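You operate a simulated robot arm through the tools that you are given. There is no shell and no other tool. Be economical: measure what you need, move in short steps, check, and stop when the job is done.

You run a simulated robot arm. Do the job below in one go: nothing can be reset, and whatever is moved stays where it is left.

TASK
Close the filter down and wipe the splashes off its top.
Fine: drain and funnel levers shut, vent open, blue cover on the funnel; wipe with the white cloth and put it back.

The check looks at the end state, three seconds after you hand in, the way a careful person would. Anything else that was tipped, shoved, dropped, spilled or broken makes it a failure. A push-on lid holds only when it is set on centred and level and pressed home; a screw cap is set on level and turned clockwise until tight. Flat cloth is picked up by pressing the open fingertips on it (5 to 10 N) and closing them slowly along it; thin cloth reads only 2 to 8 mm in the jaws.

THE ROBOT
A 6-joint arm with a two-finger parallel gripper on a trunk, on a base that drives. Base frame: it is fixed to the floor where the robot stands at the start and does not move with it; the origin is under the middle of the robot, x ahead of it, y to its left, z up. Units: mm, degrees, N and s.
With the tool pointing down near the work surface it reaches from about 320 to 700 mm from the robot's upright axis, wherever it stands. Its first joint turns from -166.0 to 166.0 degrees. Places, roughly: yellow drain lever [800, -100, 700]; black funnel lever [1100, 800, 800]; red vent lever [700, 300, 900]; splash marks [600, 100, 800]; top of the funnel [1100, 800, 1000]; green selector lever [700, -800, 800]; crank [400, 200, 500]; front left clamp [600, 800, 900]; front right clamp [600, 400, 900]; back right clamp [800, 400, 900]; back left clamp [800, 800, 900]; blue cover [1000, -2000, 750]. Payload 4.1 kg.
The TCP is the grasp point between the finger pads, 23 mm short of the fingertips. In the tool frame z runs along the fingers and y along their closing line. Largest opening 94 mm; finger width 38, thickness 10; the body of the gripper, 54 by 96 mm, starts 39 mm behind the TCP.
Orientation is told as [roll, pitch, yaw] about the base's x, y, z axes, in that order, counted from this pose: with the fingers straight down and closing along the base's y, the tool's x points along the base's -x, its y along +y and its z along -z.

THE INTERFACE
- The arm moves only by the tool step_arm. Its argument "steps" is a list of rows, each an object of numbers (a shift or turn left out is 0, a gripper value left out holds the last): "dx", "dy", "dz": the shift along the base's x, y, z in units of 250 mm (1.0 is 250 mm); "wx", "wy", "wz": the turn, a rotation vector about the base's x, y, z in units of 60 degrees (1.0 is 60 degrees); "grip": the closure, from 0 (fully open) to 1 (shut). In form: [{"dx": .., "dy": .., "dz": .., "wx": .., "wy": .., "wz": .., "grip": ..}, ...]. A call has 1 to 12 rows; each row is the pose to reach, as a shift and turn from the pose commanded when the call began. A call with a number of a shift or a turn outside -1 to 1 is refused whole. A row lasts 0.2 s, in which the tool goes at most 50 mm and 8.6 degrees; a call with a longer step from one row to the next is refused whole, and so is a gripper value outside its range. A pose out of reach is approached as far as the arm can. The call stops where the force on the tool passes 40 N (or 10 N more than at its start, if that is more) or the arm is blocked; 0.2 s more then pass. Each finger travels about 45 mm/s and halts on what it meets, pressing with about 36 N; the grip force reading is that of the motor and also rises with nothing between the fingers. The clock runs only during rows and for 0.2 s after the last one: add rows that repeat a pose to give the fingers time. The reply holds the time, the measured pose of the TCP, the force on the tool along the base axes, the opening and the grip force, in the units named above and with some noise, and new pictures: "show" is both (left out), scene, wrist or none.
- Cameras (640 x 400 px; columns grow to the right, rows downward): "scene" is now at [9.8, 176.3, 1543.4]; the picture's right is [0.14, -0.99, 0.00], its down [-0.83, -0.12, -0.54] and it looks along [0.53, 0.07, -0.84] (base axes); focal length 247 px, centre (320, 200). "wrist" rides on the gripper at [86, 16, -74] in the tool frame; the picture's right is [-0.18, 0.98, 0.00], its down [-0.58, -0.11, -0.81] and it looks along [-0.79, -0.15, 0.59] (tool axes); focal length 243 px, centre (320, 200). There is no depth. A picture from a camera that has moved, and an enlarged one, comes with that camera's place and axes in the base frame and with its lens.
- lift_body(by): slides the trunk up (or, below 0, down) by that many mm; the arm and the scene camera ride with it, the base frame stays. It gives what a move gives, with no picture.
- steer(legs): drives the robot by 1 to 6 legs, each [ahead, turn to the left] in mm and degrees, along the robot's own axes; the way and the turn of a leg run together, so that a leg with both is an arc; at most 1500 mm and 180 degrees a leg. The arm and the cameras ride along, it lands a little off, and it stops where it bumps. It gives what a move gives, and a new picture of the scene camera.
- aim_head(pan, tilt): turns the head with the scene camera to pan (to the left, within 155 degrees either way) and tilt (down, from -29 to 69), counted from straight ahead of the robot. It gives what a move gives, and a new picture of the scene camera.
- close_up(camera, box): a new picture of the part [left, top, right, bottom] of that camera's present view, enlarged. It takes no simulated time.
- job_done(): hands the job in; it is judged then, once.

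Go step by step. Nothing tells you exact positions but the pictures and the camera data: compare them with the known pose of the tool, close in by small moves and look again before you grip or let go. The budget is 120 turns and 260 pictures, counting those below and the enlarged ones. Unless the task says otherwise, let go and move clear before handing in, and close with one line.

The tools are called as name(argument=value, ...) on one line, values as JSON. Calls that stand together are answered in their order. step_arm: Moves the arm, as the interface text tells. Its arguments: {"type":"object","properties":{"steps":{"type":"array","items":{"type":"object","properties":{"dx":{"type":"number"},"dy":{"type":"number"},"dz":{"type":"number"},"wx":{"type":"number"},"wy":{"type":"number"},"wz":{"type":"number"},"grip":{"type":"number"}}}},"show":{"type":"string","enum":["both","scene","wrist","none"]}},"required":["steps"]} The other tools are called the same way: lift_body (by) slides the trunk up or down; steer (legs) drives the base; aim_head (pan, tilt) turns the head that bears the scene camera; close_up (camera, box) takes an enlarged picture of a part of a camera's view; job_done () hands the job in.

At the start:

```text
time: 0.0
eef_pos: [428.2, 43.9, 1178.0]
ee_rot: [0.0, 0.0, 0.0]
ft_force: [1.1, 0.3, 0.4]
opening: 94.1
gripper_force: 0.0
trunk travel left (down, up): [-525.0, 65.0]
robot x, y, heading: [1.8, -2.3, 0.0]
head pan, tilt: [7.9, 57.4]
```

scene: 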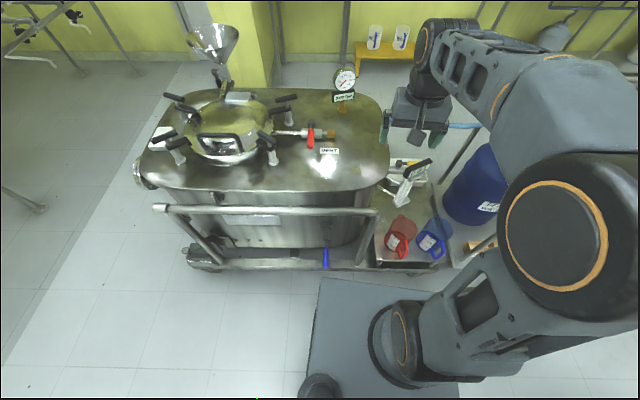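
wrist: 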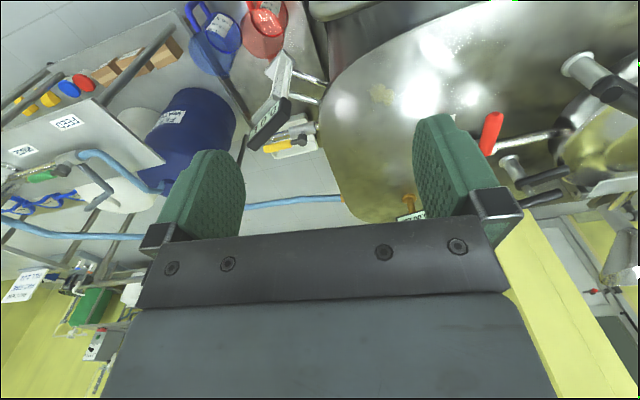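

I see the filter tank with its funnel at the back left, a red vent lever on top, and the yellow drain lever on the right side. I'll look closer at these and at the surroundings first.

close_up(camera="scene", box=[130, 10, 390, 172])

close_up(camera="wrist", box=[0, 0, 340, 212])

aim_head(pan=-60, tilt=35)

```text
2.46 times, centred on (260, 91) of scene
camera zoom: at [9.8, 176.3, 1543.4], right [0.14, -0.99, 0.0], down [-0.83, -0.12, -0.54], along [0.53, 0.07, -0.84], focal length 608 px, centre (468, 468)
```

zoom: 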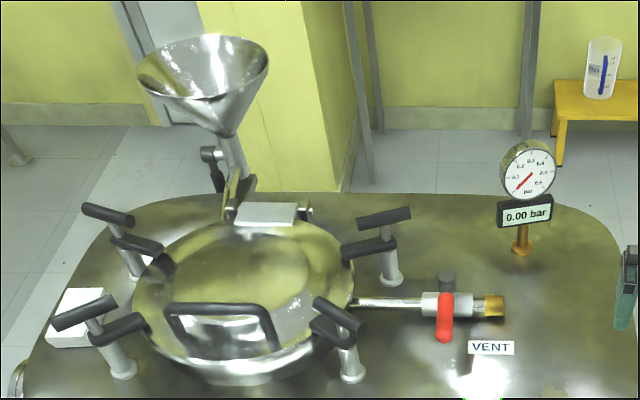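

```text
1.88 times, centred on (170, 106) of wrist
camera zoom: at [341.7, 58.7, 1252.0], right [0.18, 0.98, 0.0], down [0.58, -0.11, 0.81], along [0.79, -0.15, -0.59], focal length 457 px, centre (602, 377)
```

zoom: 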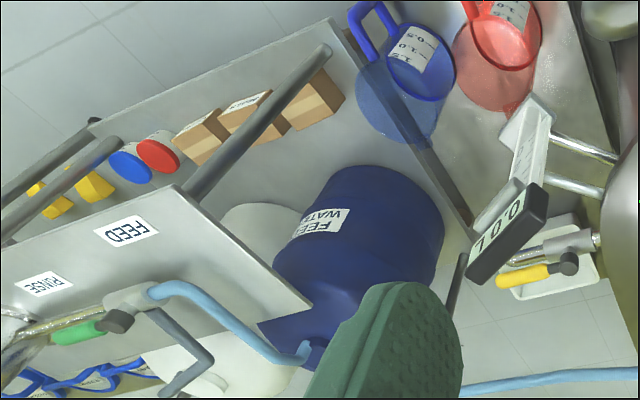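

```text
time: 1.4
eef_pos: [426.8, 44.3, 1178.0]
ee_rot: [0.0, 0.0, 0.0]
ft_force: [-0.7, -0.2, -0.4]
opening: 93.9
gripper_force: 0.0
trunk travel left (down, up): [-525.0, 65.0]
robot x, y, heading: [3.9, 4.2, 0.3]
head pan, tilt: [-60.0, 35.0]
camera scene: at [-15.0, 90.6, 1574.6], right [-0.87, -0.5, 0.0], down [-0.29, 0.5, -0.82], along [0.41, -0.71, -0.57], focal length 247 px, centre (320, 200)
```

scene: 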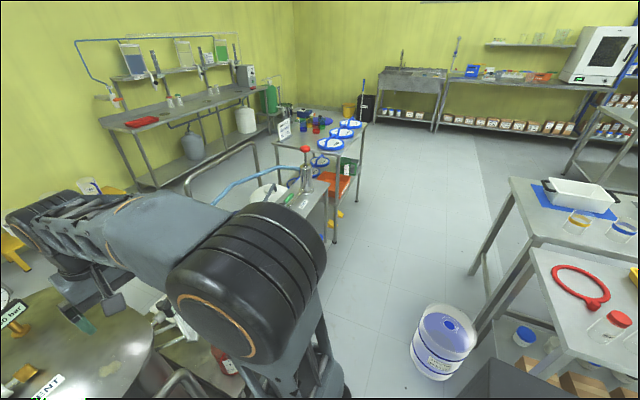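

The covers seem to sit on the far table. I'll zoom there.

close_up(camera="scene", box=[260, 80, 390, 240])

close_up(camera="scene", box=[440, 160, 640, 400])

aim_head(pan=60, tilt=40)

aim_head(pan=20, tilt=30)

```text
2.50 times, centred on (325, 160) of scene
camera zoom: at [-15.0, 90.6, 1574.6], right [-0.87, -0.5, 0.0], down [-0.29, 0.5, -0.82], along [0.41, -0.71, -0.57], focal length 618 px, centre (308, 300)
```

zoom: 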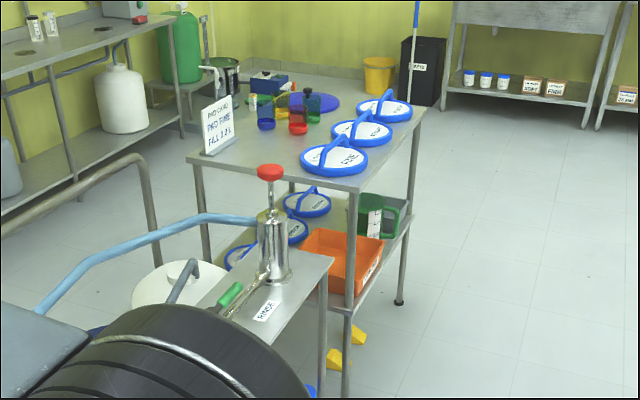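

```text
1.67 times, centred on (540, 280) of scene
camera zoom: at [-15.0, 90.6, 1574.6], right [-0.87, -0.5, 0.0], down [-0.29, 0.5, -0.82], along [0.41, -0.71, -0.57], focal length 412 px, centre (-47, 67)
```

zoom: 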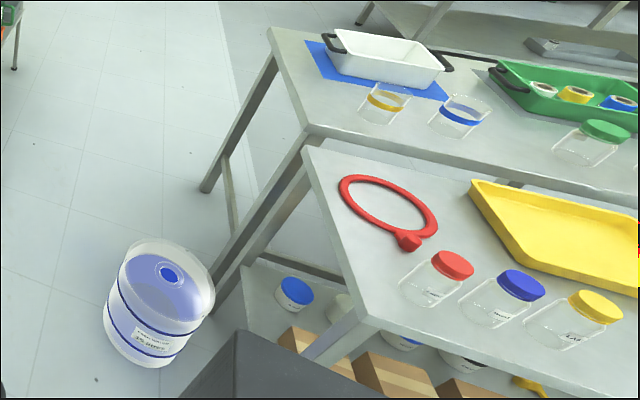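

```text
time: 3.4
eef_pos: [427.7, 44.4, 1176.5]
ee_rot: [0.0, 0.1, 0.0]
ft_force: [0.3, 0.2, 0.3]
opening: 94.2
gripper_force: 0.1
trunk travel left (down, up): [-525.0, 65.0]
robot x, y, heading: [1.9, -0.1, 0.1]
head pan, tilt: [60.0, 40.0]
camera scene: at [-16.6, 240.4, 1567.0], right [0.87, -0.5, 0.0], down [-0.32, -0.56, -0.77], along [0.38, 0.66, -0.64], focal length 247 px, centre (320, 200)
```

scene: 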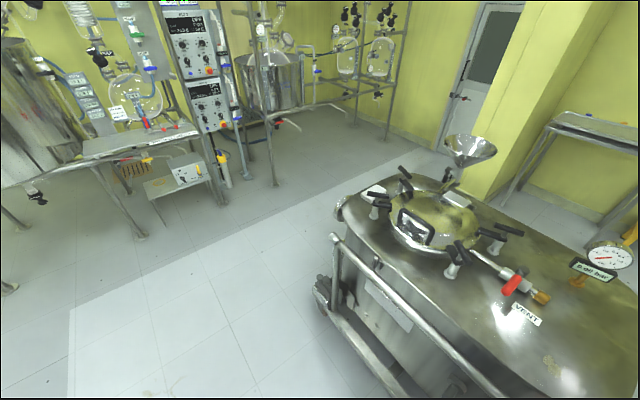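

```text
time: 4.5
eef_pos: [427.6, 43.5, 1175.8]
ee_rot: [0.1, -0.1, 0.0]
ft_force: [0.0, 0.2, -0.3]
opening: 94.1
gripper_force: 0.0
trunk travel left (down, up): [-525.0, 65.0]
robot x, y, heading: [-1.4, 3.6, 0.1]
head pan, tilt: [20.0, 30.0]
camera scene: at [25.8, 197.8, 1582.4], right [0.34, -0.94, 0.0], down [-0.47, -0.17, -0.87], along [0.81, 0.3, -0.5], focal length 247 px, centre (320, 200)
```

scene: 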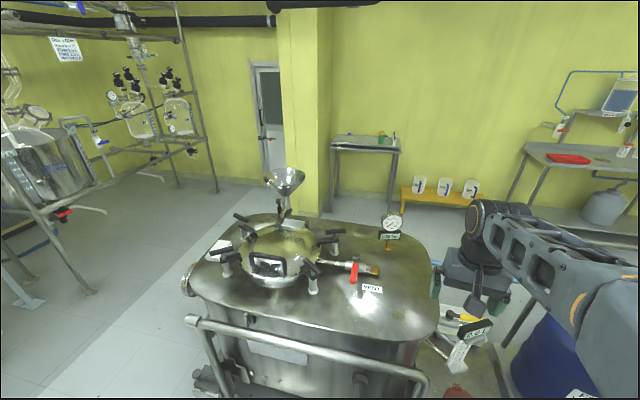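

I'll zoom in on the tank top and levers from here.

close_up(camera="scene", box=[180, 160, 340, 300])

close_up(camera="scene", box=[330, 210, 510, 390])

aim_head(pan=15, tilt=65)

```text
2.86 times, centred on (260, 230) of scene
camera zoom: at [25.8, 197.8, 1582.4], right [0.34, -0.94, 0.0], down [-0.47, -0.17, -0.87], along [0.81, 0.3, -0.5], focal length 706 px, centre (491, 114)
```

zoom: 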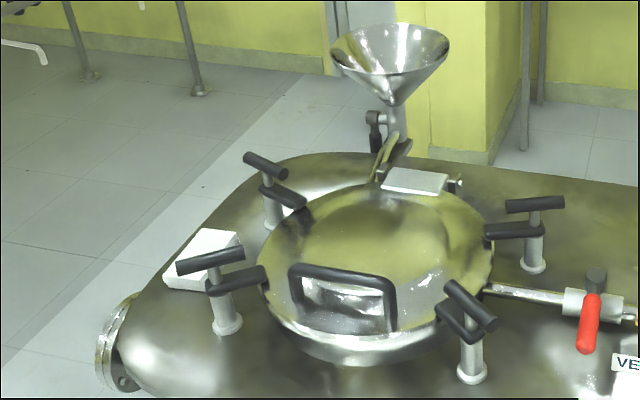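

```text
2.22 times, centred on (420, 300) of scene
camera zoom: at [25.8, 197.8, 1582.4], right [0.34, -0.94, 0.0], down [-0.47, -0.17, -0.87], along [0.81, 0.3, -0.5], focal length 549 px, centre (98, -22)
```

zoom: 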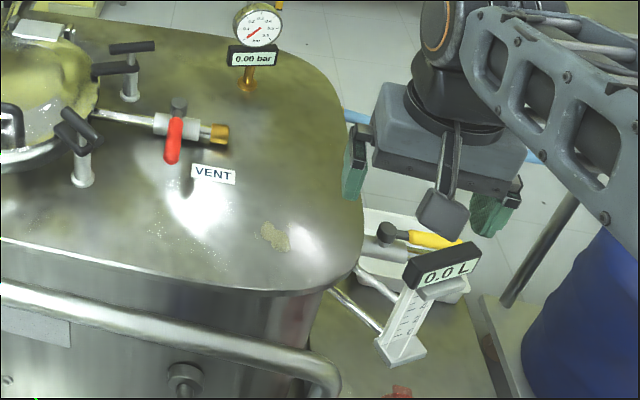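

```text
time: 5.5
eef_pos: [427.5, 43.6, 1177.6]
ee_rot: [0.0, 0.0, 0.0]
ft_force: [0.3, 0.2, -0.9]
opening: 94.0
gripper_force: 0.0
trunk travel left (down, up): [-525.0, 65.0]
robot x, y, heading: [-1.8, 2.7, 0.1]
head pan, tilt: [15.0, 65.0]
camera scene: at [-0.4, 182.5, 1534.8], right [0.26, -0.97, 0.0], down [-0.88, -0.23, -0.42], along [0.41, 0.11, -0.91], focal length 247 px, centre (320, 200)
```

scene: 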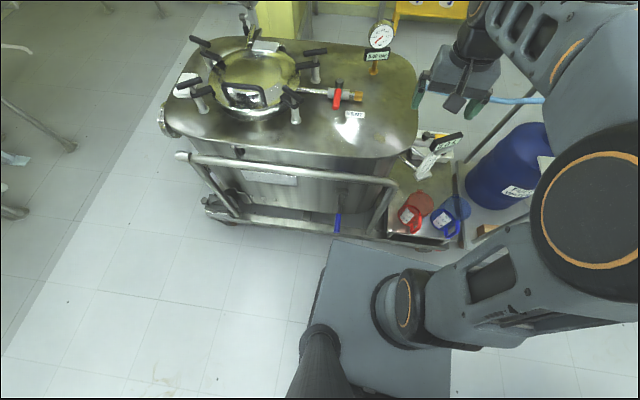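

The wipe patch is near [597,125,840]. Now I'll look at the drain valve closely from both cameras.

close_up(camera="wrist", box=[230, 40, 350, 170])

close_up(camera="scene", box=[380, 110, 480, 240])

close_up(camera="wrist", box=[300, 0, 640, 240])

```text
3.08 times, centred on (290, 105) of wrist
camera zoom: at [341.7, 58.7, 1252.0], right [0.18, 0.98, 0.0], down [0.58, -0.11, 0.81], along [0.79, -0.15, -0.59], focal length 746 px, centre (412, 492)
```

zoom: 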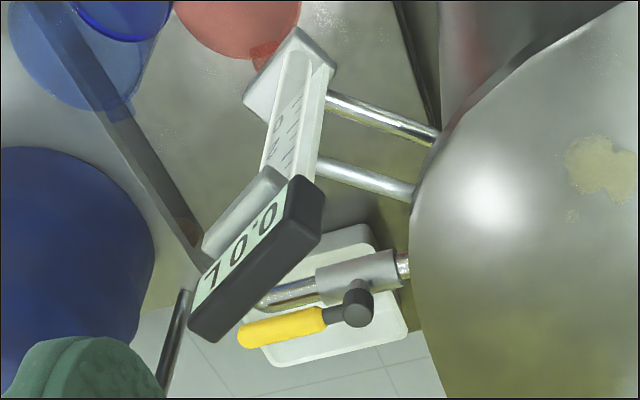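

```text
3.08 times, centred on (430, 175) of scene
camera zoom: at [-0.4, 182.5, 1534.8], right [0.26, -0.97, 0.0], down [-0.88, -0.23, -0.42], along [0.41, 0.11, -0.91], focal length 760 px, centre (-18, 277)
```

zoom: 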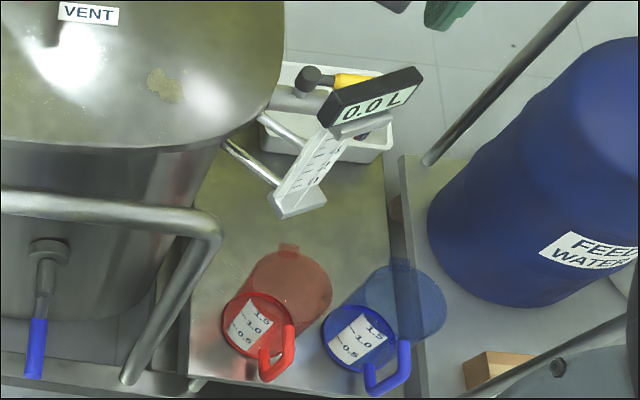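

```text
1.67 times, centred on (470, 120) of wrist
camera zoom: at [341.7, 58.7, 1252.0], right [0.18, 0.98, 0.0], down [0.58, -0.11, 0.81], along [0.79, -0.15, -0.59], focal length 404 px, centre (70, 333)
```

zoom: 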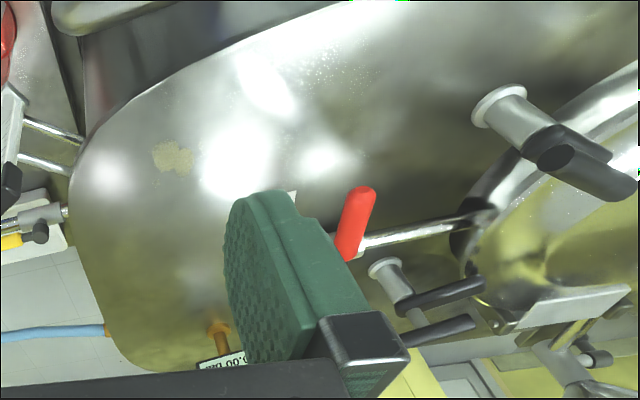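

The yellow handle lies along its pipe, so the drain is open. I'll move the wrist camera to get a second view for triangulation.

step_arm(steps=[{"dy": -0.2}, {"dy": -0.4, "dx": 0.1, "dz": -0.1}, {"dy": -0.55, "dx": 0.25, "dz": -0.2}, {"dy": -0.7, "dx": 0.4, "dz": -0.3}, {"dy": -0.8, "dx": 0.4, "dz": -0.3}])

close_up(camera="wrist", box=[240, 0, 480, 240])

```text
refused: row 2 steps farther than a row can; nothing moved
```

```text
1.67 times, centred on (360, 120) of wrist
camera zoom: at [341.7, 58.7, 1252.0], right [0.18, 0.98, 0.0], down [0.58, -0.11, 0.81], along [0.79, -0.15, -0.59], focal length 404 px, centre (253, 333)
```

zoom: 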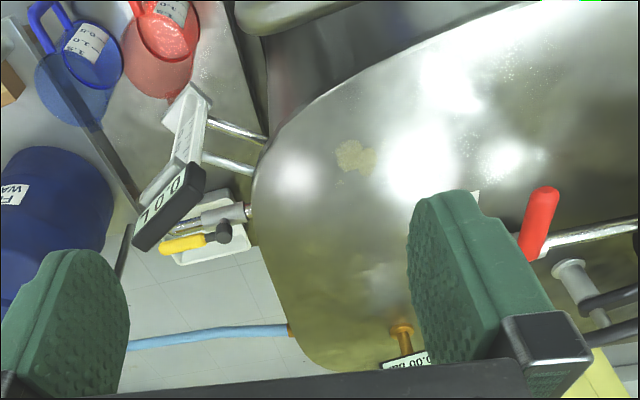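

The move was too long per row; I'll redo it with shorter steps.

step_arm(steps=[{"dy": -0.15, "dx": 0.07, "dz": -0.05}, {"dy": -0.3, "dx": 0.14, "dz": -0.1}, {"dy": -0.45, "dx": 0.21, "dz": -0.15}, {"dy": -0.6, "dx": 0.28, "dz": -0.2}, {"dy": -0.75, "dx": 0.35, "dz": -0.25}, {"dy": -0.9, "dx": 0.4, "dz": -0.3}, {"dy": -0.9, "dx": 0.4, "dz": -0.3}])

```text
time: 7.1
eef_pos: [527.6, -180.7, 1101.9]
ee_rot: [0.0, 0.0, 0.0]
ft_force: [0.3, 0.5, 0.4]
opening: 94.3
gripper_force: 0.0
trunk travel left (down, up): [-525.0, 65.0]
robot x, y, heading: [0.7, 0.4, -0.0]
head pan, tilt: [15.0, 65.0]
camera scene: at [-0.5, 182.3, 1534.8], right [0.26, -0.97, 0.0], down [-0.88, -0.23, -0.42], along [0.41, 0.11, -0.91], focal length 247 px, centre (320, 200)
camera wrist: at [442.0, -166.1, 1176.1], right [0.18, 0.98, 0.0], down [0.58, -0.11, 0.81], along [0.79, -0.15, -0.59], focal length 243 px, centre (320, 200)
```

scene: 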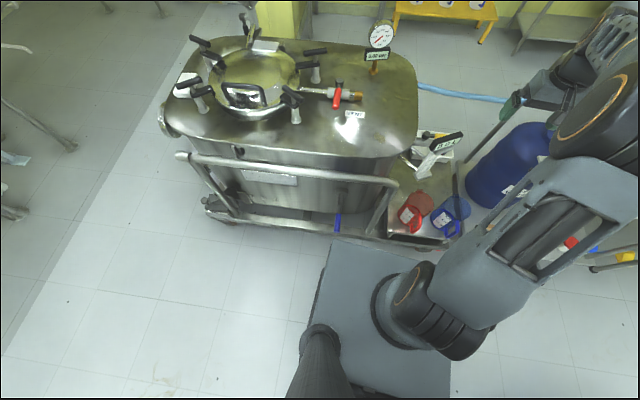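
wrist: 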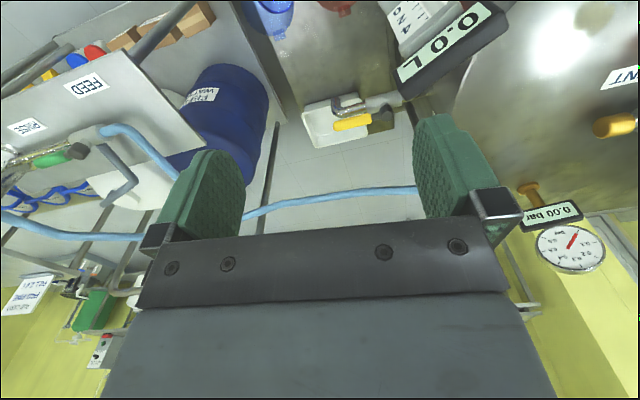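

close_up(camera="wrist", box=[290, 70, 420, 160])

```text
4.44 times, centred on (355, 115) of wrist
camera zoom: at [442.0, -166.1, 1176.1], right [0.18, 0.98, 0.0], down [0.58, -0.11, 0.81], along [0.79, -0.15, -0.59], focal length 1078 px, centre (164, 578)
```

zoom: 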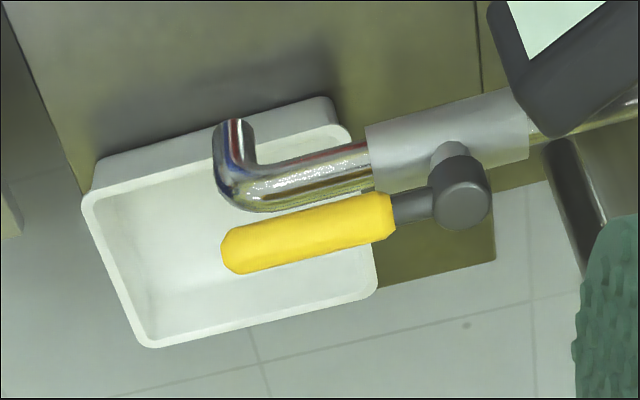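

The drain knob is near [783,-79,695], with its handle pointing -y. To shut it, the handle should swing to -x, coming in from the -y side so I stay clear of the display. I'll check the space behind the robot before repositioning.

aim_head(pan=-130, tilt=50)

aim_head(pan=140, tilt=45)

aim_head(pan=-25, tilt=60)

```text
time: 9.4
eef_pos: [526.9, -180.2, 1102.1]
ee_rot: [0.0, -0.1, 0.0]
ft_force: [-0.4, 0.0, -0.1]
opening: 93.9
gripper_force: 0.1
trunk travel left (down, up): [-525.0, 65.0]
robot x, y, heading: [0.5, -1.4, 0.0]
head pan, tilt: [-130.0, 50.0]
camera scene: at [-108.6, 107.7, 1552.9], right [-0.77, 0.64, 0.0], down [0.49, 0.59, -0.64], along [-0.41, -0.49, -0.77], focal length 247 px, centre (320, 200)
```

scene: 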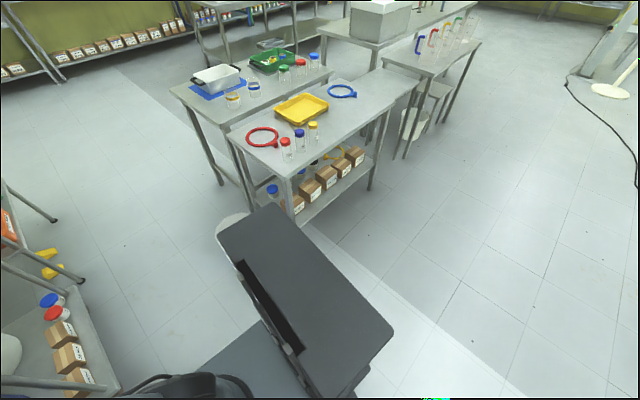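

```text
time: 13.1
eef_pos: [527.1, -179.9, 1101.8]
ee_rot: [-0.1, -0.1, 0.0]
ft_force: [-0.7, 0.2, -0.4]
opening: 93.9
gripper_force: 0.0
trunk travel left (down, up): [-525.0, 65.0]
robot x, y, heading: [1.0, 0.8, -0.1]
head pan, tilt: [140.0, 45.0]
camera scene: at [-121.4, 219.0, 1559.8], right [0.64, 0.77, 0.0], down [0.54, -0.45, -0.71], along [-0.54, 0.45, -0.71], focal length 247 px, centre (320, 200)
```

scene: 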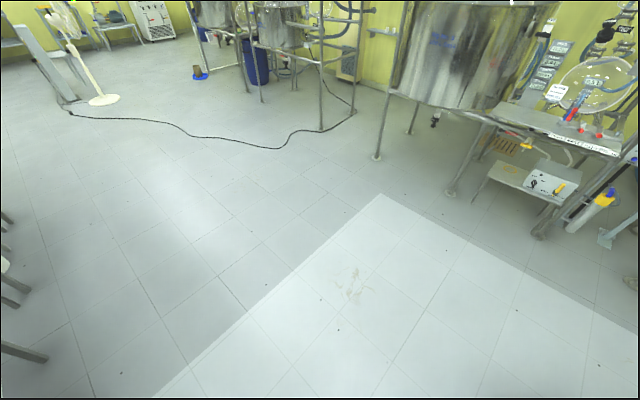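

```text
time: 15.6
eef_pos: [527.9, -180.2, 1101.3]
ee_rot: [0.0, 0.0, 0.0]
ft_force: [0.3, -0.2, 0.2]
opening: 93.9
gripper_force: 0.0
trunk travel left (down, up): [-525.0, 65.0]
robot x, y, heading: [0.6, 0.6, -0.1]
head pan, tilt: [-25.0, 60.0]
camera scene: at [1.3, 138.6, 1540.3], right [-0.42, -0.91, 0.0], down [-0.79, 0.37, -0.5], along [0.45, -0.21, -0.87], focal length 247 px, centre (320, 200)
```

scene: 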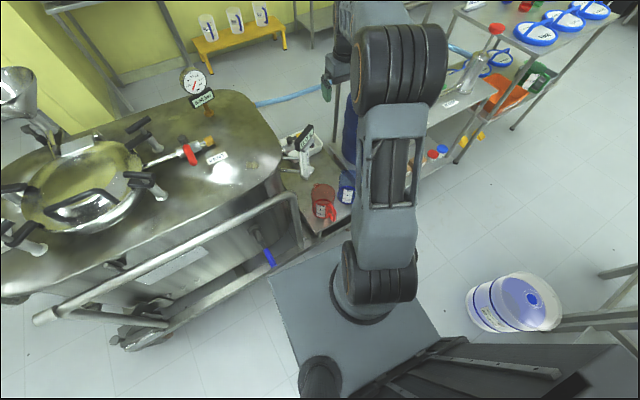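

The space behind is clear. I'll shift the robot about 190 mm to the right with a reverse S-curve.

steer(legs=[[-200, 60], [-200, -60], [340, 0]])

```text
time: 23.1
eef_pos: [540.9, -366.8, 1101.7]
ee_rot: [0.0, 0.0, 0.4]
ft_force: [0.1, 0.3, -0.2]
opening: 93.9
gripper_force: 0.0
trunk travel left (down, up): [-525.0, 65.0]
robot x, y, heading: [14.8, -193.3, -0.0]
head pan, tilt: [-25.0, 60.0]
camera scene: at [13.3, -50.4, 1540.3], right [-0.42, -0.91, 0.0], down [-0.79, 0.36, -0.5], along [0.45, -0.21, -0.87], focal length 247 px, centre (320, 200)
```

scene: 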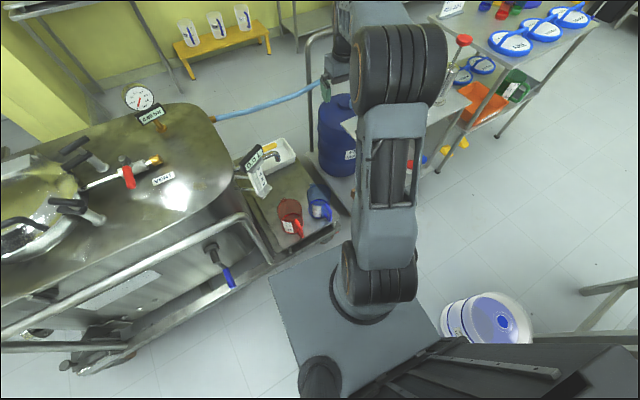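

The robot is now at y≈-193. I'll close the fingers into a stick and start the yaw to +90 so the camera sits on the -y side.

step_arm(steps=[{"wz": 0.14, "grip": 1}, {"wz": 0.28}, {"wz": 0.42}, {"wz": 0.56}, {"wz": 0.7}, {"wz": 0.84}, {"wz": 0.98}], show="none")

step_arm(steps=[{"wz": 0.14, "dx": 0.1}, {"wz": 0.28, "dx": 0.2}, {"wz": 0.42, "dx": 0.3}, {"wz": 0.52, "dx": 0.4}], show="none")

lift_body(by=-200)

step_arm(steps=[{"wy": -0.14}, {"wy": -0.28, "dy": 0.1}, {"wy": -0.42, "dy": 0.2}, {"wy": -0.56, "dy": 0.2}, {"wy": -0.66, "dy": 0.2}, {"wy": -0.66, "dy": 0.2}])

```text
time: 24.7
eef_pos: [540.5, -365.9, 1101.7]
ee_rot: [-0.1, -0.1, 59.4]
ft_force: [0.1, 0.4, -0.4]
opening: 0.1
gripper_force: 35.4
trunk travel left (down, up): [-525.0, 65.0]
robot x, y, heading: [14.0, -187.8, -0.0]
head pan, tilt: [-25.0, 60.0]
```

```text
time: 25.7
eef_pos: [641.4, -364.9, 1102.0]
ee_rot: [0.0, 0.0, 90.5]
ft_force: [0.0, -0.3, -0.5]
opening: 0.0
gripper_force: 36.7
trunk travel left (down, up): [-525.0, 65.0]
robot x, y, heading: [12.6, -191.2, 0.1]
head pan, tilt: [-25.0, 60.0]
```

```text
time: 27.9
eef_pos: [640.7, -366.0, 902.3]
ee_rot: [0.0, 0.0, 90.2]
ft_force: [0.4, 0.1, -0.2]
opening: 0.1
gripper_force: 36.0
trunk travel left (down, up): [-325.0, 265.0]
robot x, y, heading: [11.8, -190.0, 0.1]
head pan, tilt: [-25.0, 60.0]
```

```text
time: 29.3
eef_pos: [639.6, -317.6, 901.8]
ee_rot: [-39.7, 0.3, 90.2]
ft_force: [0.3, -0.5, -0.9]
opening: 0.1
gripper_force: 35.8
trunk travel left (down, up): [-325.0, 265.0]
robot x, y, heading: [11.3, -187.1, 0.4]
head pan, tilt: [-25.0, 60.0]
camera scene: at [12.9, -50.4, 1340.3], right [-0.42, -0.91, 0.0], down [-0.79, 0.36, -0.5], along [0.45, -0.21, -0.87], focal length 247 px, centre (320, 200)
camera wrist: at [580.9, -404.6, 949.1], right [-0.76, 0.18, -0.63], down [-0.43, 0.58, 0.69], along [0.49, 0.79, -0.36], focal length 243 px, centre (320, 200)
```

scene: 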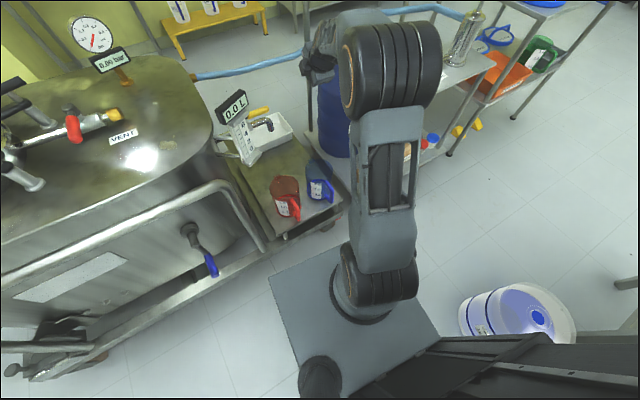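
wrist: 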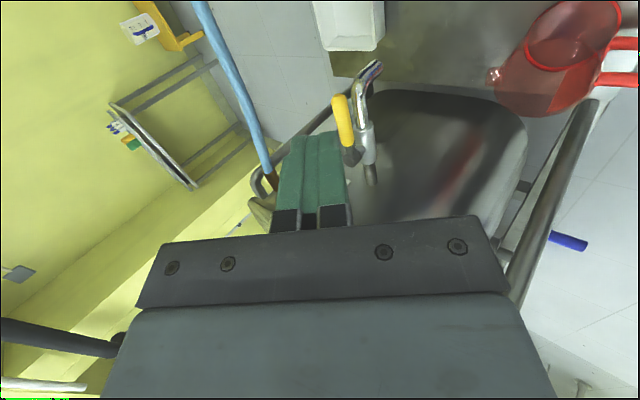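

The handle runs from about [786,-85] to [810,-200] at z≈690. I'll bring the closed fingers down past the tip on its far side.

step_arm(steps=[{"dx": 0.13, "dy": 0.05, "dz": -0.12}, {"dx": 0.26, "dy": 0.1, "dz": -0.24}, {"dx": 0.39, "dy": 0.16, "dz": -0.36}, {"dx": 0.52, "dy": 0.21, "dz": -0.48}, {"dx": 0.65, "dy": 0.26, "dz": -0.6}, {"dx": 0.768, "dy": 0.312, "dz": -0.7}, {"dx": 0.768, "dy": 0.312, "dz": -0.764}, {"dx": 0.768, "dy": 0.312, "dz": -0.764}])

```text
time: 31.1
eef_pos: [832.6, -236.7, 709.3]
ee_rot: [-39.6, 0.1, 90.2]
ft_force: [-0.5, 0.4, -0.5]
opening: 0.3
gripper_force: 36.1
trunk travel left (down, up): [-325.0, 265.0]
robot x, y, heading: [14.3, -189.5, 0.4]
head pan, tilt: [-25.0, 60.0]
camera scene: at [13.0, -50.4, 1340.3], right [-0.42, -0.91, 0.0], down [-0.79, 0.36, -0.5], along [0.45, -0.21, -0.87], focal length 247 px, centre (320, 200)
camera wrist: at [773.2, -325.5, 757.1], right [-0.76, 0.18, -0.63], down [-0.43, 0.58, 0.69], along [0.49, 0.79, -0.36], focal length 243 px, centre (320, 200)
```

scene: 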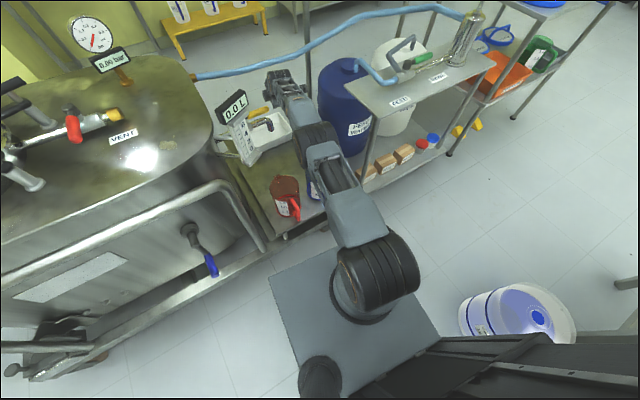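
wrist: 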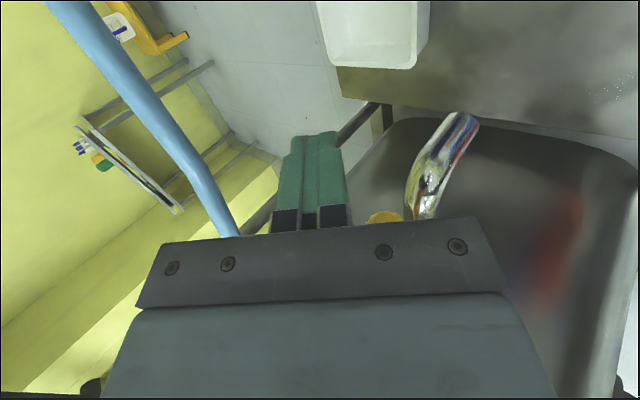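

The fingers are beyond the tip on the far side. Before sweeping I'll turn the lean toward +x+y so the wrist stays away from the display.

step_arm(steps=[{"wz": 0.13}, {"wz": 0.26}, {"wz": 0.39}, {"wz": 0.52}, {"wz": 0.65}, {"wz": 0.75}, {"wz": 0.75}])

```text
time: 32.7
eef_pos: [789.7, -232.9, 713.3]
ee_rot: [-39.7, 0.2, 135.3]
ft_force: [0.3, 0.5, 0.2]
opening: 0.0
gripper_force: 35.9
out of reach, approached as far as the arm can: row 2, 3, 4, 5, 6, 7
trunk travel left (down, up): [-325.0, 265.0]
robot x, y, heading: [8.6, -186.2, 0.1]
head pan, tilt: [-25.0, 60.0]
camera scene: at [12.5, -50.4, 1340.3], right [-0.42, -0.91, 0.0], down [-0.79, 0.36, -0.5], along [0.45, -0.21, -0.87], focal length 247 px, centre (320, 200)
camera wrist: at [808.1, -339.0, 760.9], right [-0.66, -0.41, -0.63], down [-0.72, 0.1, 0.69], along [-0.22, 0.91, -0.36], focal length 243 px, centre (320, 200)
```

scene: 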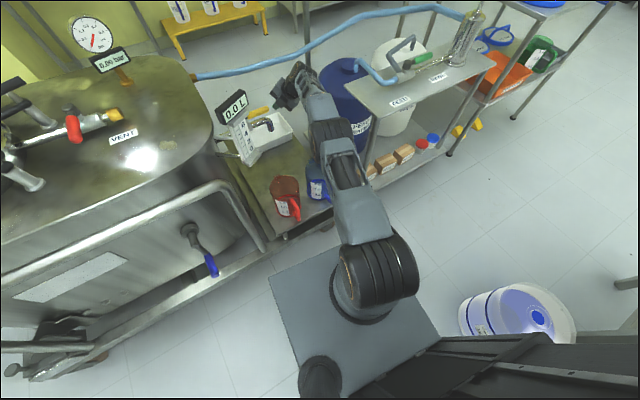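
wrist: 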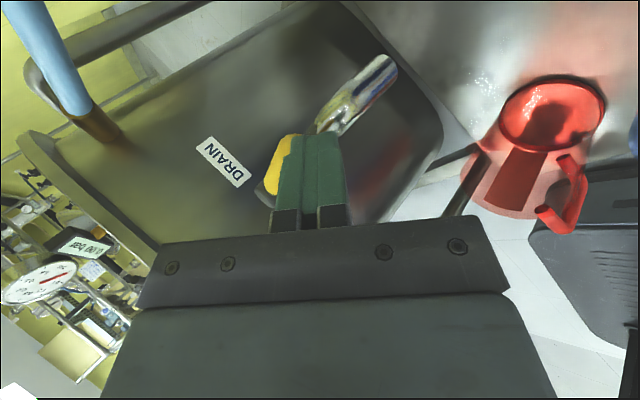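

Full rotation costs reach here, so I'll go back to the outward lean and turn progressively during the sweep.

step_arm(steps=[{"wz": -0.13}, {"wz": -0.26}, {"wz": -0.39}, {"wz": -0.52}, {"wz": -0.65}, {"wz": -0.75}, {"wz": -0.75}], show="none")

```text
time: 34.3
eef_pos: [788.5, -234.0, 713.6]
ee_rot: [-39.6, 0.2, 90.2]
ft_force: [0.1, 1.0, 0.5]
opening: 0.0
gripper_force: 36.0
trunk travel left (down, up): [-325.0, 265.0]
robot x, y, heading: [8.7, -188.1, -0.0]
head pan, tilt: [-25.0, 60.0]
```

step_arm(steps=[{"dx": 0.1, "dz": -0.02}, {"dx": 0.188, "dz": -0.036}, {"dx": 0.188, "dy": 0.12, "dz": -0.036}, {"dx": 0.188, "dy": 0.22, "dz": -0.036}, {"dx": 0.188, "dy": 0.22, "dz": -0.036}])

close_up(camera="scene", box=[210, 60, 340, 160])

```text
time: 35.5
eef_pos: [834.9, -178.7, 705.3]
ee_rot: [-39.6, 0.2, 90.2]
ft_force: [0.2, 0.6, 0.2]
opening: 0.0
gripper_force: 35.6
trunk travel left (down, up): [-325.0, 265.0]
robot x, y, heading: [8.1, -188.2, 0.1]
head pan, tilt: [-25.0, 60.0]
camera scene: at [13.0, -50.2, 1340.3], right [-0.42, -0.91, 0.0], down [-0.79, 0.36, -0.5], along [0.45, -0.21, -0.87], focal length 247 px, centre (320, 200)
camera wrist: at [776.2, -266.7, 751.7], right [-0.76, 0.18, -0.63], down [-0.43, 0.58, 0.69], along [0.49, 0.79, -0.36], focal length 243 px, centre (320, 200)
```

scene: 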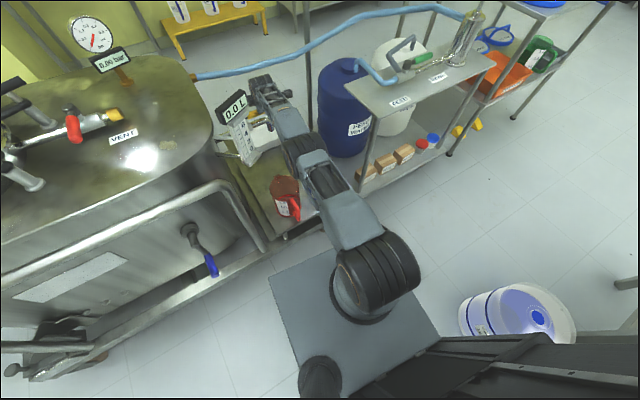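
wrist: 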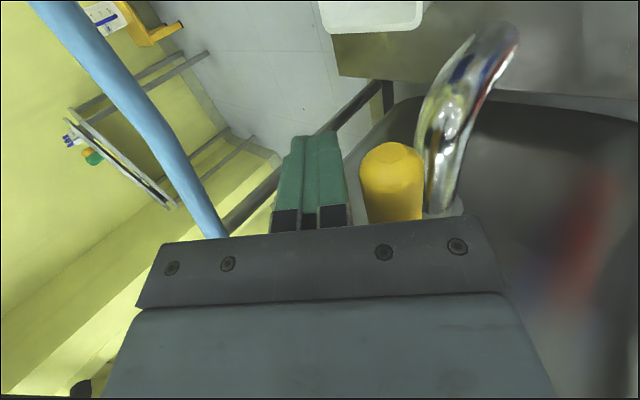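

```text
4.00 times, centred on (275, 110) of scene
camera zoom: at [13.0, -50.2, 1340.3], right [-0.42, -0.91, 0.0], down [-0.79, 0.36, -0.5], along [0.45, -0.21, -0.87], focal length 988 px, centre (500, 560)
```

zoom: 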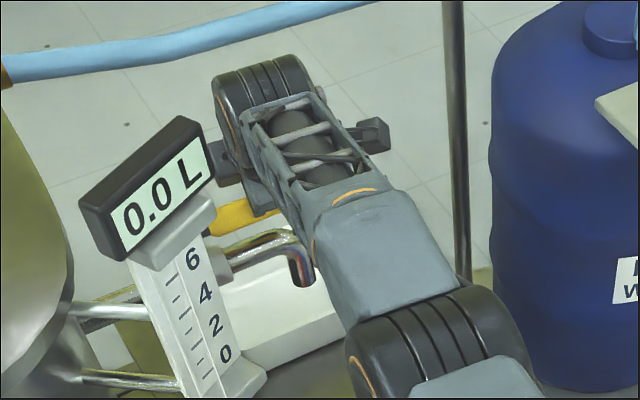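

The finger stick is behind the handle's far side with about a 10 mm gap. Now I'll sweep the handle toward -x in an arc while turning the lean.

step_arm(steps=[{"dx": -0.052, "dy": 0.018}, {"dx": -0.12, "dy": -0.006, "wz": 0.117}, {"dx": -0.192, "dy": -0.026, "wz": 0.233}, {"dx": -0.268, "dy": -0.038, "wz": 0.333}, {"dx": -0.34, "dy": -0.022, "wz": 0.467}, {"dx": -0.38, "dy": -0.006, "wz": 0.6}, {"dx": -0.416, "dy": 0.01, "wz": 0.733}])

close_up(camera="scene", box=[210, 60, 340, 160])

```text
time: 37.1
eef_pos: [751.1, -173.2, 710.8]
ee_rot: [-39.2, -0.1, 134.2]
ft_force: [-0.7, 0.3, -0.7]
opening: 0.0
gripper_force: 36.0
out of reach, approached as far as the arm can: row 7
trunk travel left (down, up): [-325.0, 265.0]
robot x, y, heading: [12.3, -186.7, 0.4]
head pan, tilt: [-25.0, 60.0]
camera scene: at [12.8, -50.4, 1340.3], right [-0.42, -0.91, 0.0], down [-0.79, 0.36, -0.5], along [0.45, -0.21, -0.87], focal length 247 px, centre (320, 200)
camera wrist: at [768.7, -277.8, 758.4], right [-0.67, -0.4, -0.62], down [-0.71, 0.12, 0.69], along [-0.2, 0.91, -0.36], focal length 243 px, centre (320, 200)
```

scene: 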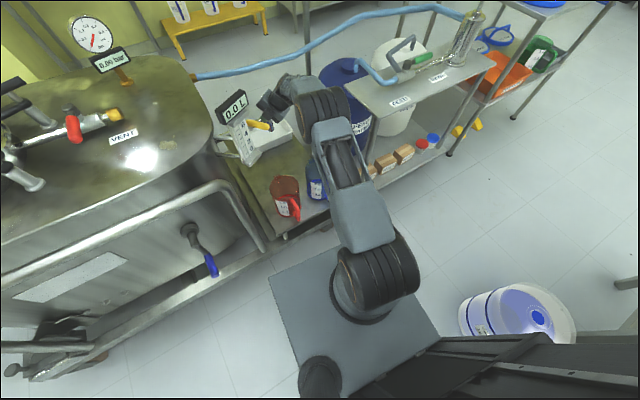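
wrist: 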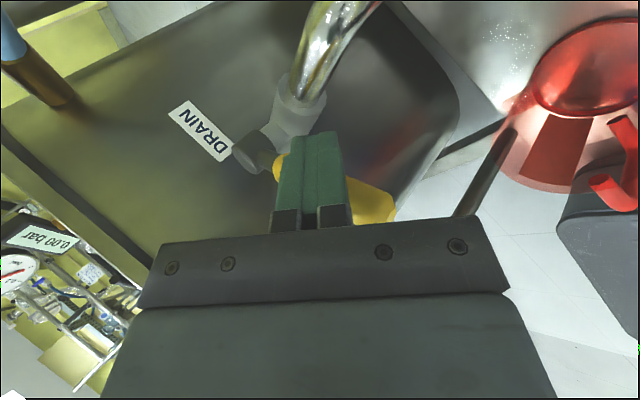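

```text
4.00 times, centred on (275, 110) of scene
camera zoom: at [12.8, -50.4, 1340.3], right [-0.42, -0.91, 0.0], down [-0.79, 0.36, -0.5], along [0.45, -0.21, -0.87], focal length 988 px, centre (500, 560)
```

zoom: 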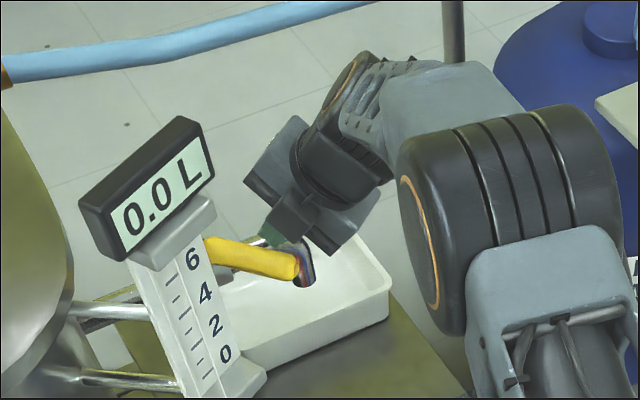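

The handle has turned roughly 45°. I'll carry on the arc toward -x with the same tool orientation.

step_arm(steps=[{"dx": -0.06, "dy": 0.04, "dz": -0.02}, {"dx": -0.1, "dy": 0.09, "dz": -0.02}, {"dx": -0.13, "dy": 0.14, "dz": -0.02}, {"dx": -0.15, "dy": 0.18, "dz": -0.02}, {"dx": -0.16, "dy": 0.21, "dz": -0.02}])

close_up(camera="scene", box=[210, 60, 340, 160])

```text
time: 38.3
eef_pos: [734.7, -117.8, 716.4]
ee_rot: [-39.2, 0.1, 134.0]
ft_force: [2.0, -4.7, 2.1]
opening: 0.1
gripper_force: 35.9
out of reach, approached as far as the arm can: row 1, 2, 3, 4, 5
trunk travel left (down, up): [-325.0, 265.0]
robot x, y, heading: [14.8, -188.2, -0.1]
head pan, tilt: [-25.0, 60.0]
camera scene: at [13.1, -50.8, 1340.4], right [-0.42, -0.91, 0.0], down [-0.79, 0.37, -0.5], along [0.45, -0.21, -0.87], focal length 247 px, centre (320, 200)
camera wrist: at [751.6, -223.3, 764.4], right [-0.68, -0.4, -0.62], down [-0.71, 0.12, 0.69], along [-0.2, 0.91, -0.37], focal length 243 px, centre (320, 200)
```

scene: 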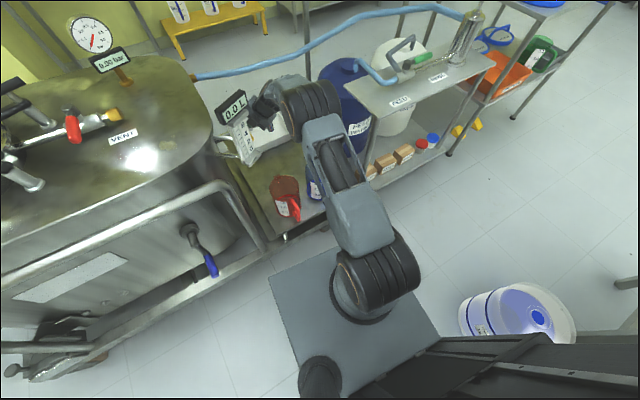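
wrist: 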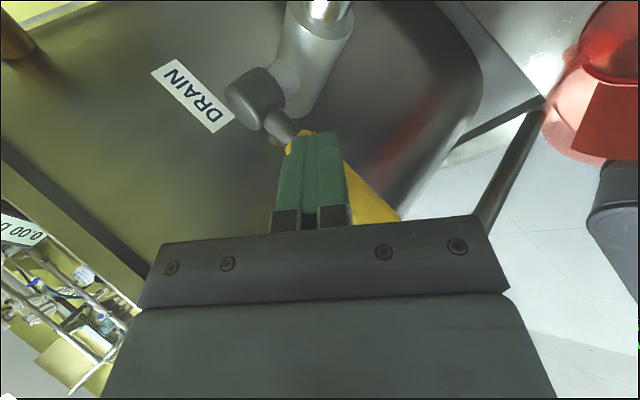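

```text
4.00 times, centred on (275, 110) of scene
camera zoom: at [13.1, -50.8, 1340.4], right [-0.42, -0.91, 0.0], down [-0.79, 0.37, -0.5], along [0.45, -0.21, -0.87], focal length 988 px, centre (500, 560)
```

zoom: 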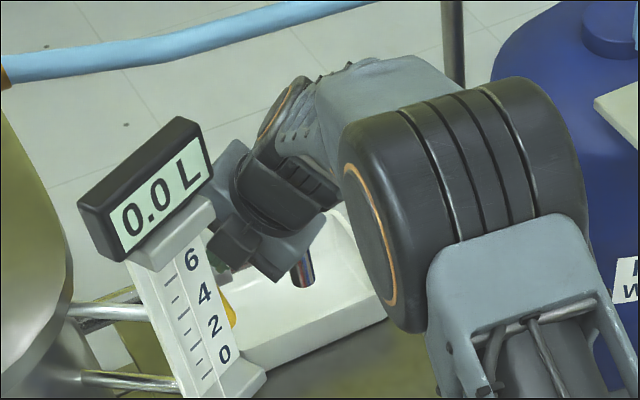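

The handle is at about 76°, nearly there. I'll push further in +y and feel for the stop.

step_arm(steps=[{"dy": 0.03}, {"dy": 0.06}, {"dy": 0.09}, {"dy": 0.12}], show="wrist")

```text
time: 38.9
eef_pos: [735.9, -113.3, 719.9]
ee_rot: [-40.0, 0.7, 133.3]
ft_force: [-4.2, -8.8, 11.0]
opening: 0.0
gripper_force: 36.0
trunk travel left (down, up): [-325.0, 265.0]
robot x, y, heading: [12.8, -185.4, -0.5]
head pan, tilt: [-25.0, 60.0]
stopped in row 2: the force on the tool passed its limit (the readings are from after the stop); the commanded pose is now the measured one
camera wrist: at [752.0, -219.4, 768.9], right [-0.67, -0.39, -0.63], down [-0.72, 0.13, 0.68], along [-0.18, 0.91, -0.37], focal length 243 px, centre (320, 200)
```

wrist: 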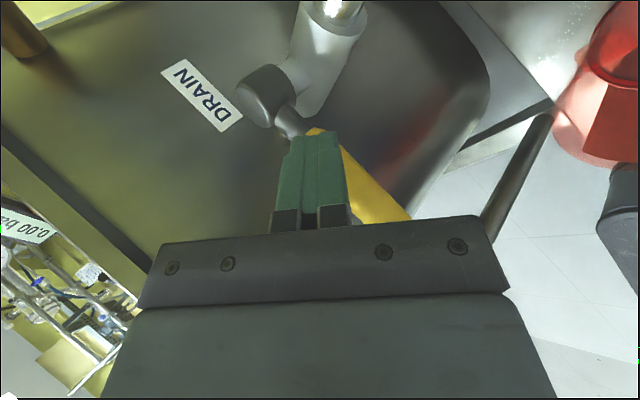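

It hit a firm stop with the handle about 90° from where it started. I'll back away and verify.

step_arm(steps=[{"dy": -0.15}, {"dy": -0.3, "dz": 0.05}, {"dy": -0.4, "dz": 0.2}, {"dy": -0.45, "dz": 0.38}, {"dy": -0.5, "dz": 0.56}, {"dy": -0.5, "dz": 0.74}])

close_up(camera="scene", box=[210, 60, 340, 160])

close_up(camera="wrist", box=[200, 60, 480, 240])

```text
time: 40.3
eef_pos: [736.4, -238.8, 901.6]
ee_rot: [-39.8, 0.6, 133.4]
ft_force: [-0.6, -0.3, 0.7]
opening: 0.0
gripper_force: 36.1
out of reach, approached as far as the arm can: row 1, 2
trunk travel left (down, up): [-325.0, 265.0]
robot x, y, heading: [11.4, -188.7, -0.3]
head pan, tilt: [-25.0, 60.0]
camera scene: at [14.2, -50.6, 1340.3], right [-0.43, -0.9, 0.0], down [-0.78, 0.37, -0.5], along [0.45, -0.21, -0.87], focal length 247 px, centre (320, 200)
camera wrist: at [752.3, -342.9, 950.3], right [-0.67, -0.39, -0.63], down [-0.72, 0.13, 0.68], along [-0.18, 0.91, -0.37], focal length 243 px, centre (320, 200)
```

scene: 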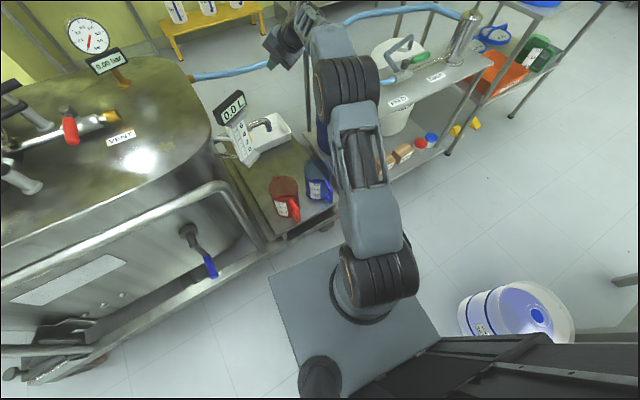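
wrist: 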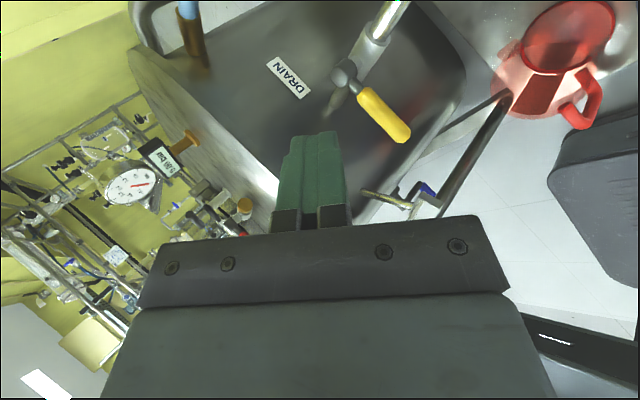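

```text
4.00 times, centred on (275, 110) of scene
camera zoom: at [14.2, -50.6, 1340.3], right [-0.43, -0.9, 0.0], down [-0.78, 0.37, -0.5], along [0.45, -0.21, -0.87], focal length 988 px, centre (500, 560)
```

zoom: 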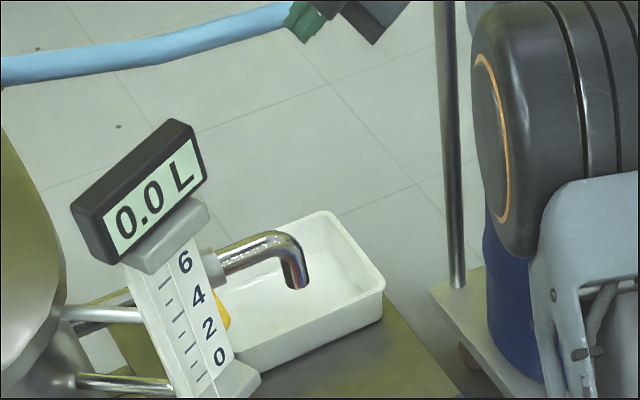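

```text
2.22 times, centred on (340, 150) of wrist
camera zoom: at [752.3, -342.9, 950.3], right [-0.67, -0.39, -0.63], down [-0.72, 0.13, 0.68], along [-0.18, 0.91, -0.37], focal length 539 px, centre (276, 311)
```

zoom: 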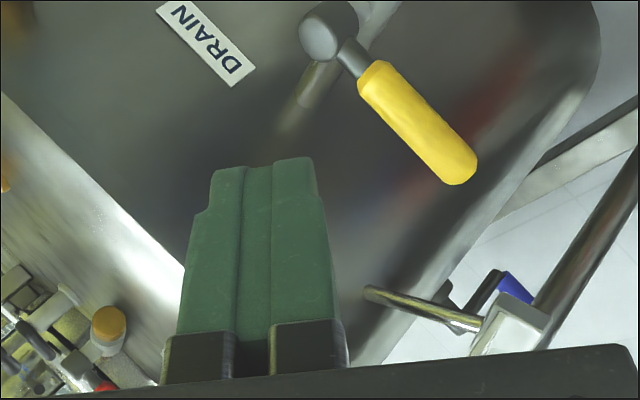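

The drain lever is now across its pipe, so it's shut. Next I'll raise the trunk, straighten the tool, and retract the arm before driving to the vent.

lift_body(by=240)

step_arm(steps=[{"wx": -0.09, "wy": 0.096, "dx": -0.15}, {"wx": -0.185, "wy": 0.19, "dx": -0.3}, {"wx": -0.28, "wy": 0.288, "dx": -0.45}, {"wx": -0.37, "wy": 0.384, "dx": -0.6}, {"wx": -0.463, "wy": 0.479, "dx": -0.75}, {"wx": -0.463, "wy": 0.479, "dx": -0.9}, {"wx": -0.463, "wy": 0.479, "dx": -1.0}], show="none")

step_arm(steps=[{"wz": -0.13}, {"wz": -0.26}, {"wz": -0.39}, {"wz": -0.52}, {"wz": -0.65}, {"wz": -0.75, "dx": -0.1}], show="none")

```text
time: 42.8
eef_pos: [737.5, -236.3, 1141.6]
ee_rot: [-39.6, 0.5, 133.4]
ft_force: [0.0, -0.1, 0.9]
opening: 0.0
gripper_force: 36.2
trunk travel left (down, up): [-565.0, 25.0]
robot x, y, heading: [10.8, -188.0, -0.5]
head pan, tilt: [-25.0, 60.0]
```

```text
time: 44.4
eef_pos: [487.2, -237.8, 1142.3]
ee_rot: [0.2, 0.9, 133.9]
ft_force: [0.0, 0.4, 0.4]
opening: 0.0
gripper_force: 36.1
trunk travel left (down, up): [-565.0, 25.0]
robot x, y, heading: [11.0, -186.6, -0.6]
head pan, tilt: [-25.0, 60.0]
```

```text
time: 45.8
eef_pos: [460.4, -238.0, 1142.0]
ee_rot: [0.1, 1.0, 88.8]
ft_force: [-0.2, -0.4, 0.7]
opening: 0.2
gripper_force: 35.9
trunk travel left (down, up): [-565.0, 25.0]
robot x, y, heading: [11.9, -192.8, -0.4]
head pan, tilt: [-25.0, 60.0]
```

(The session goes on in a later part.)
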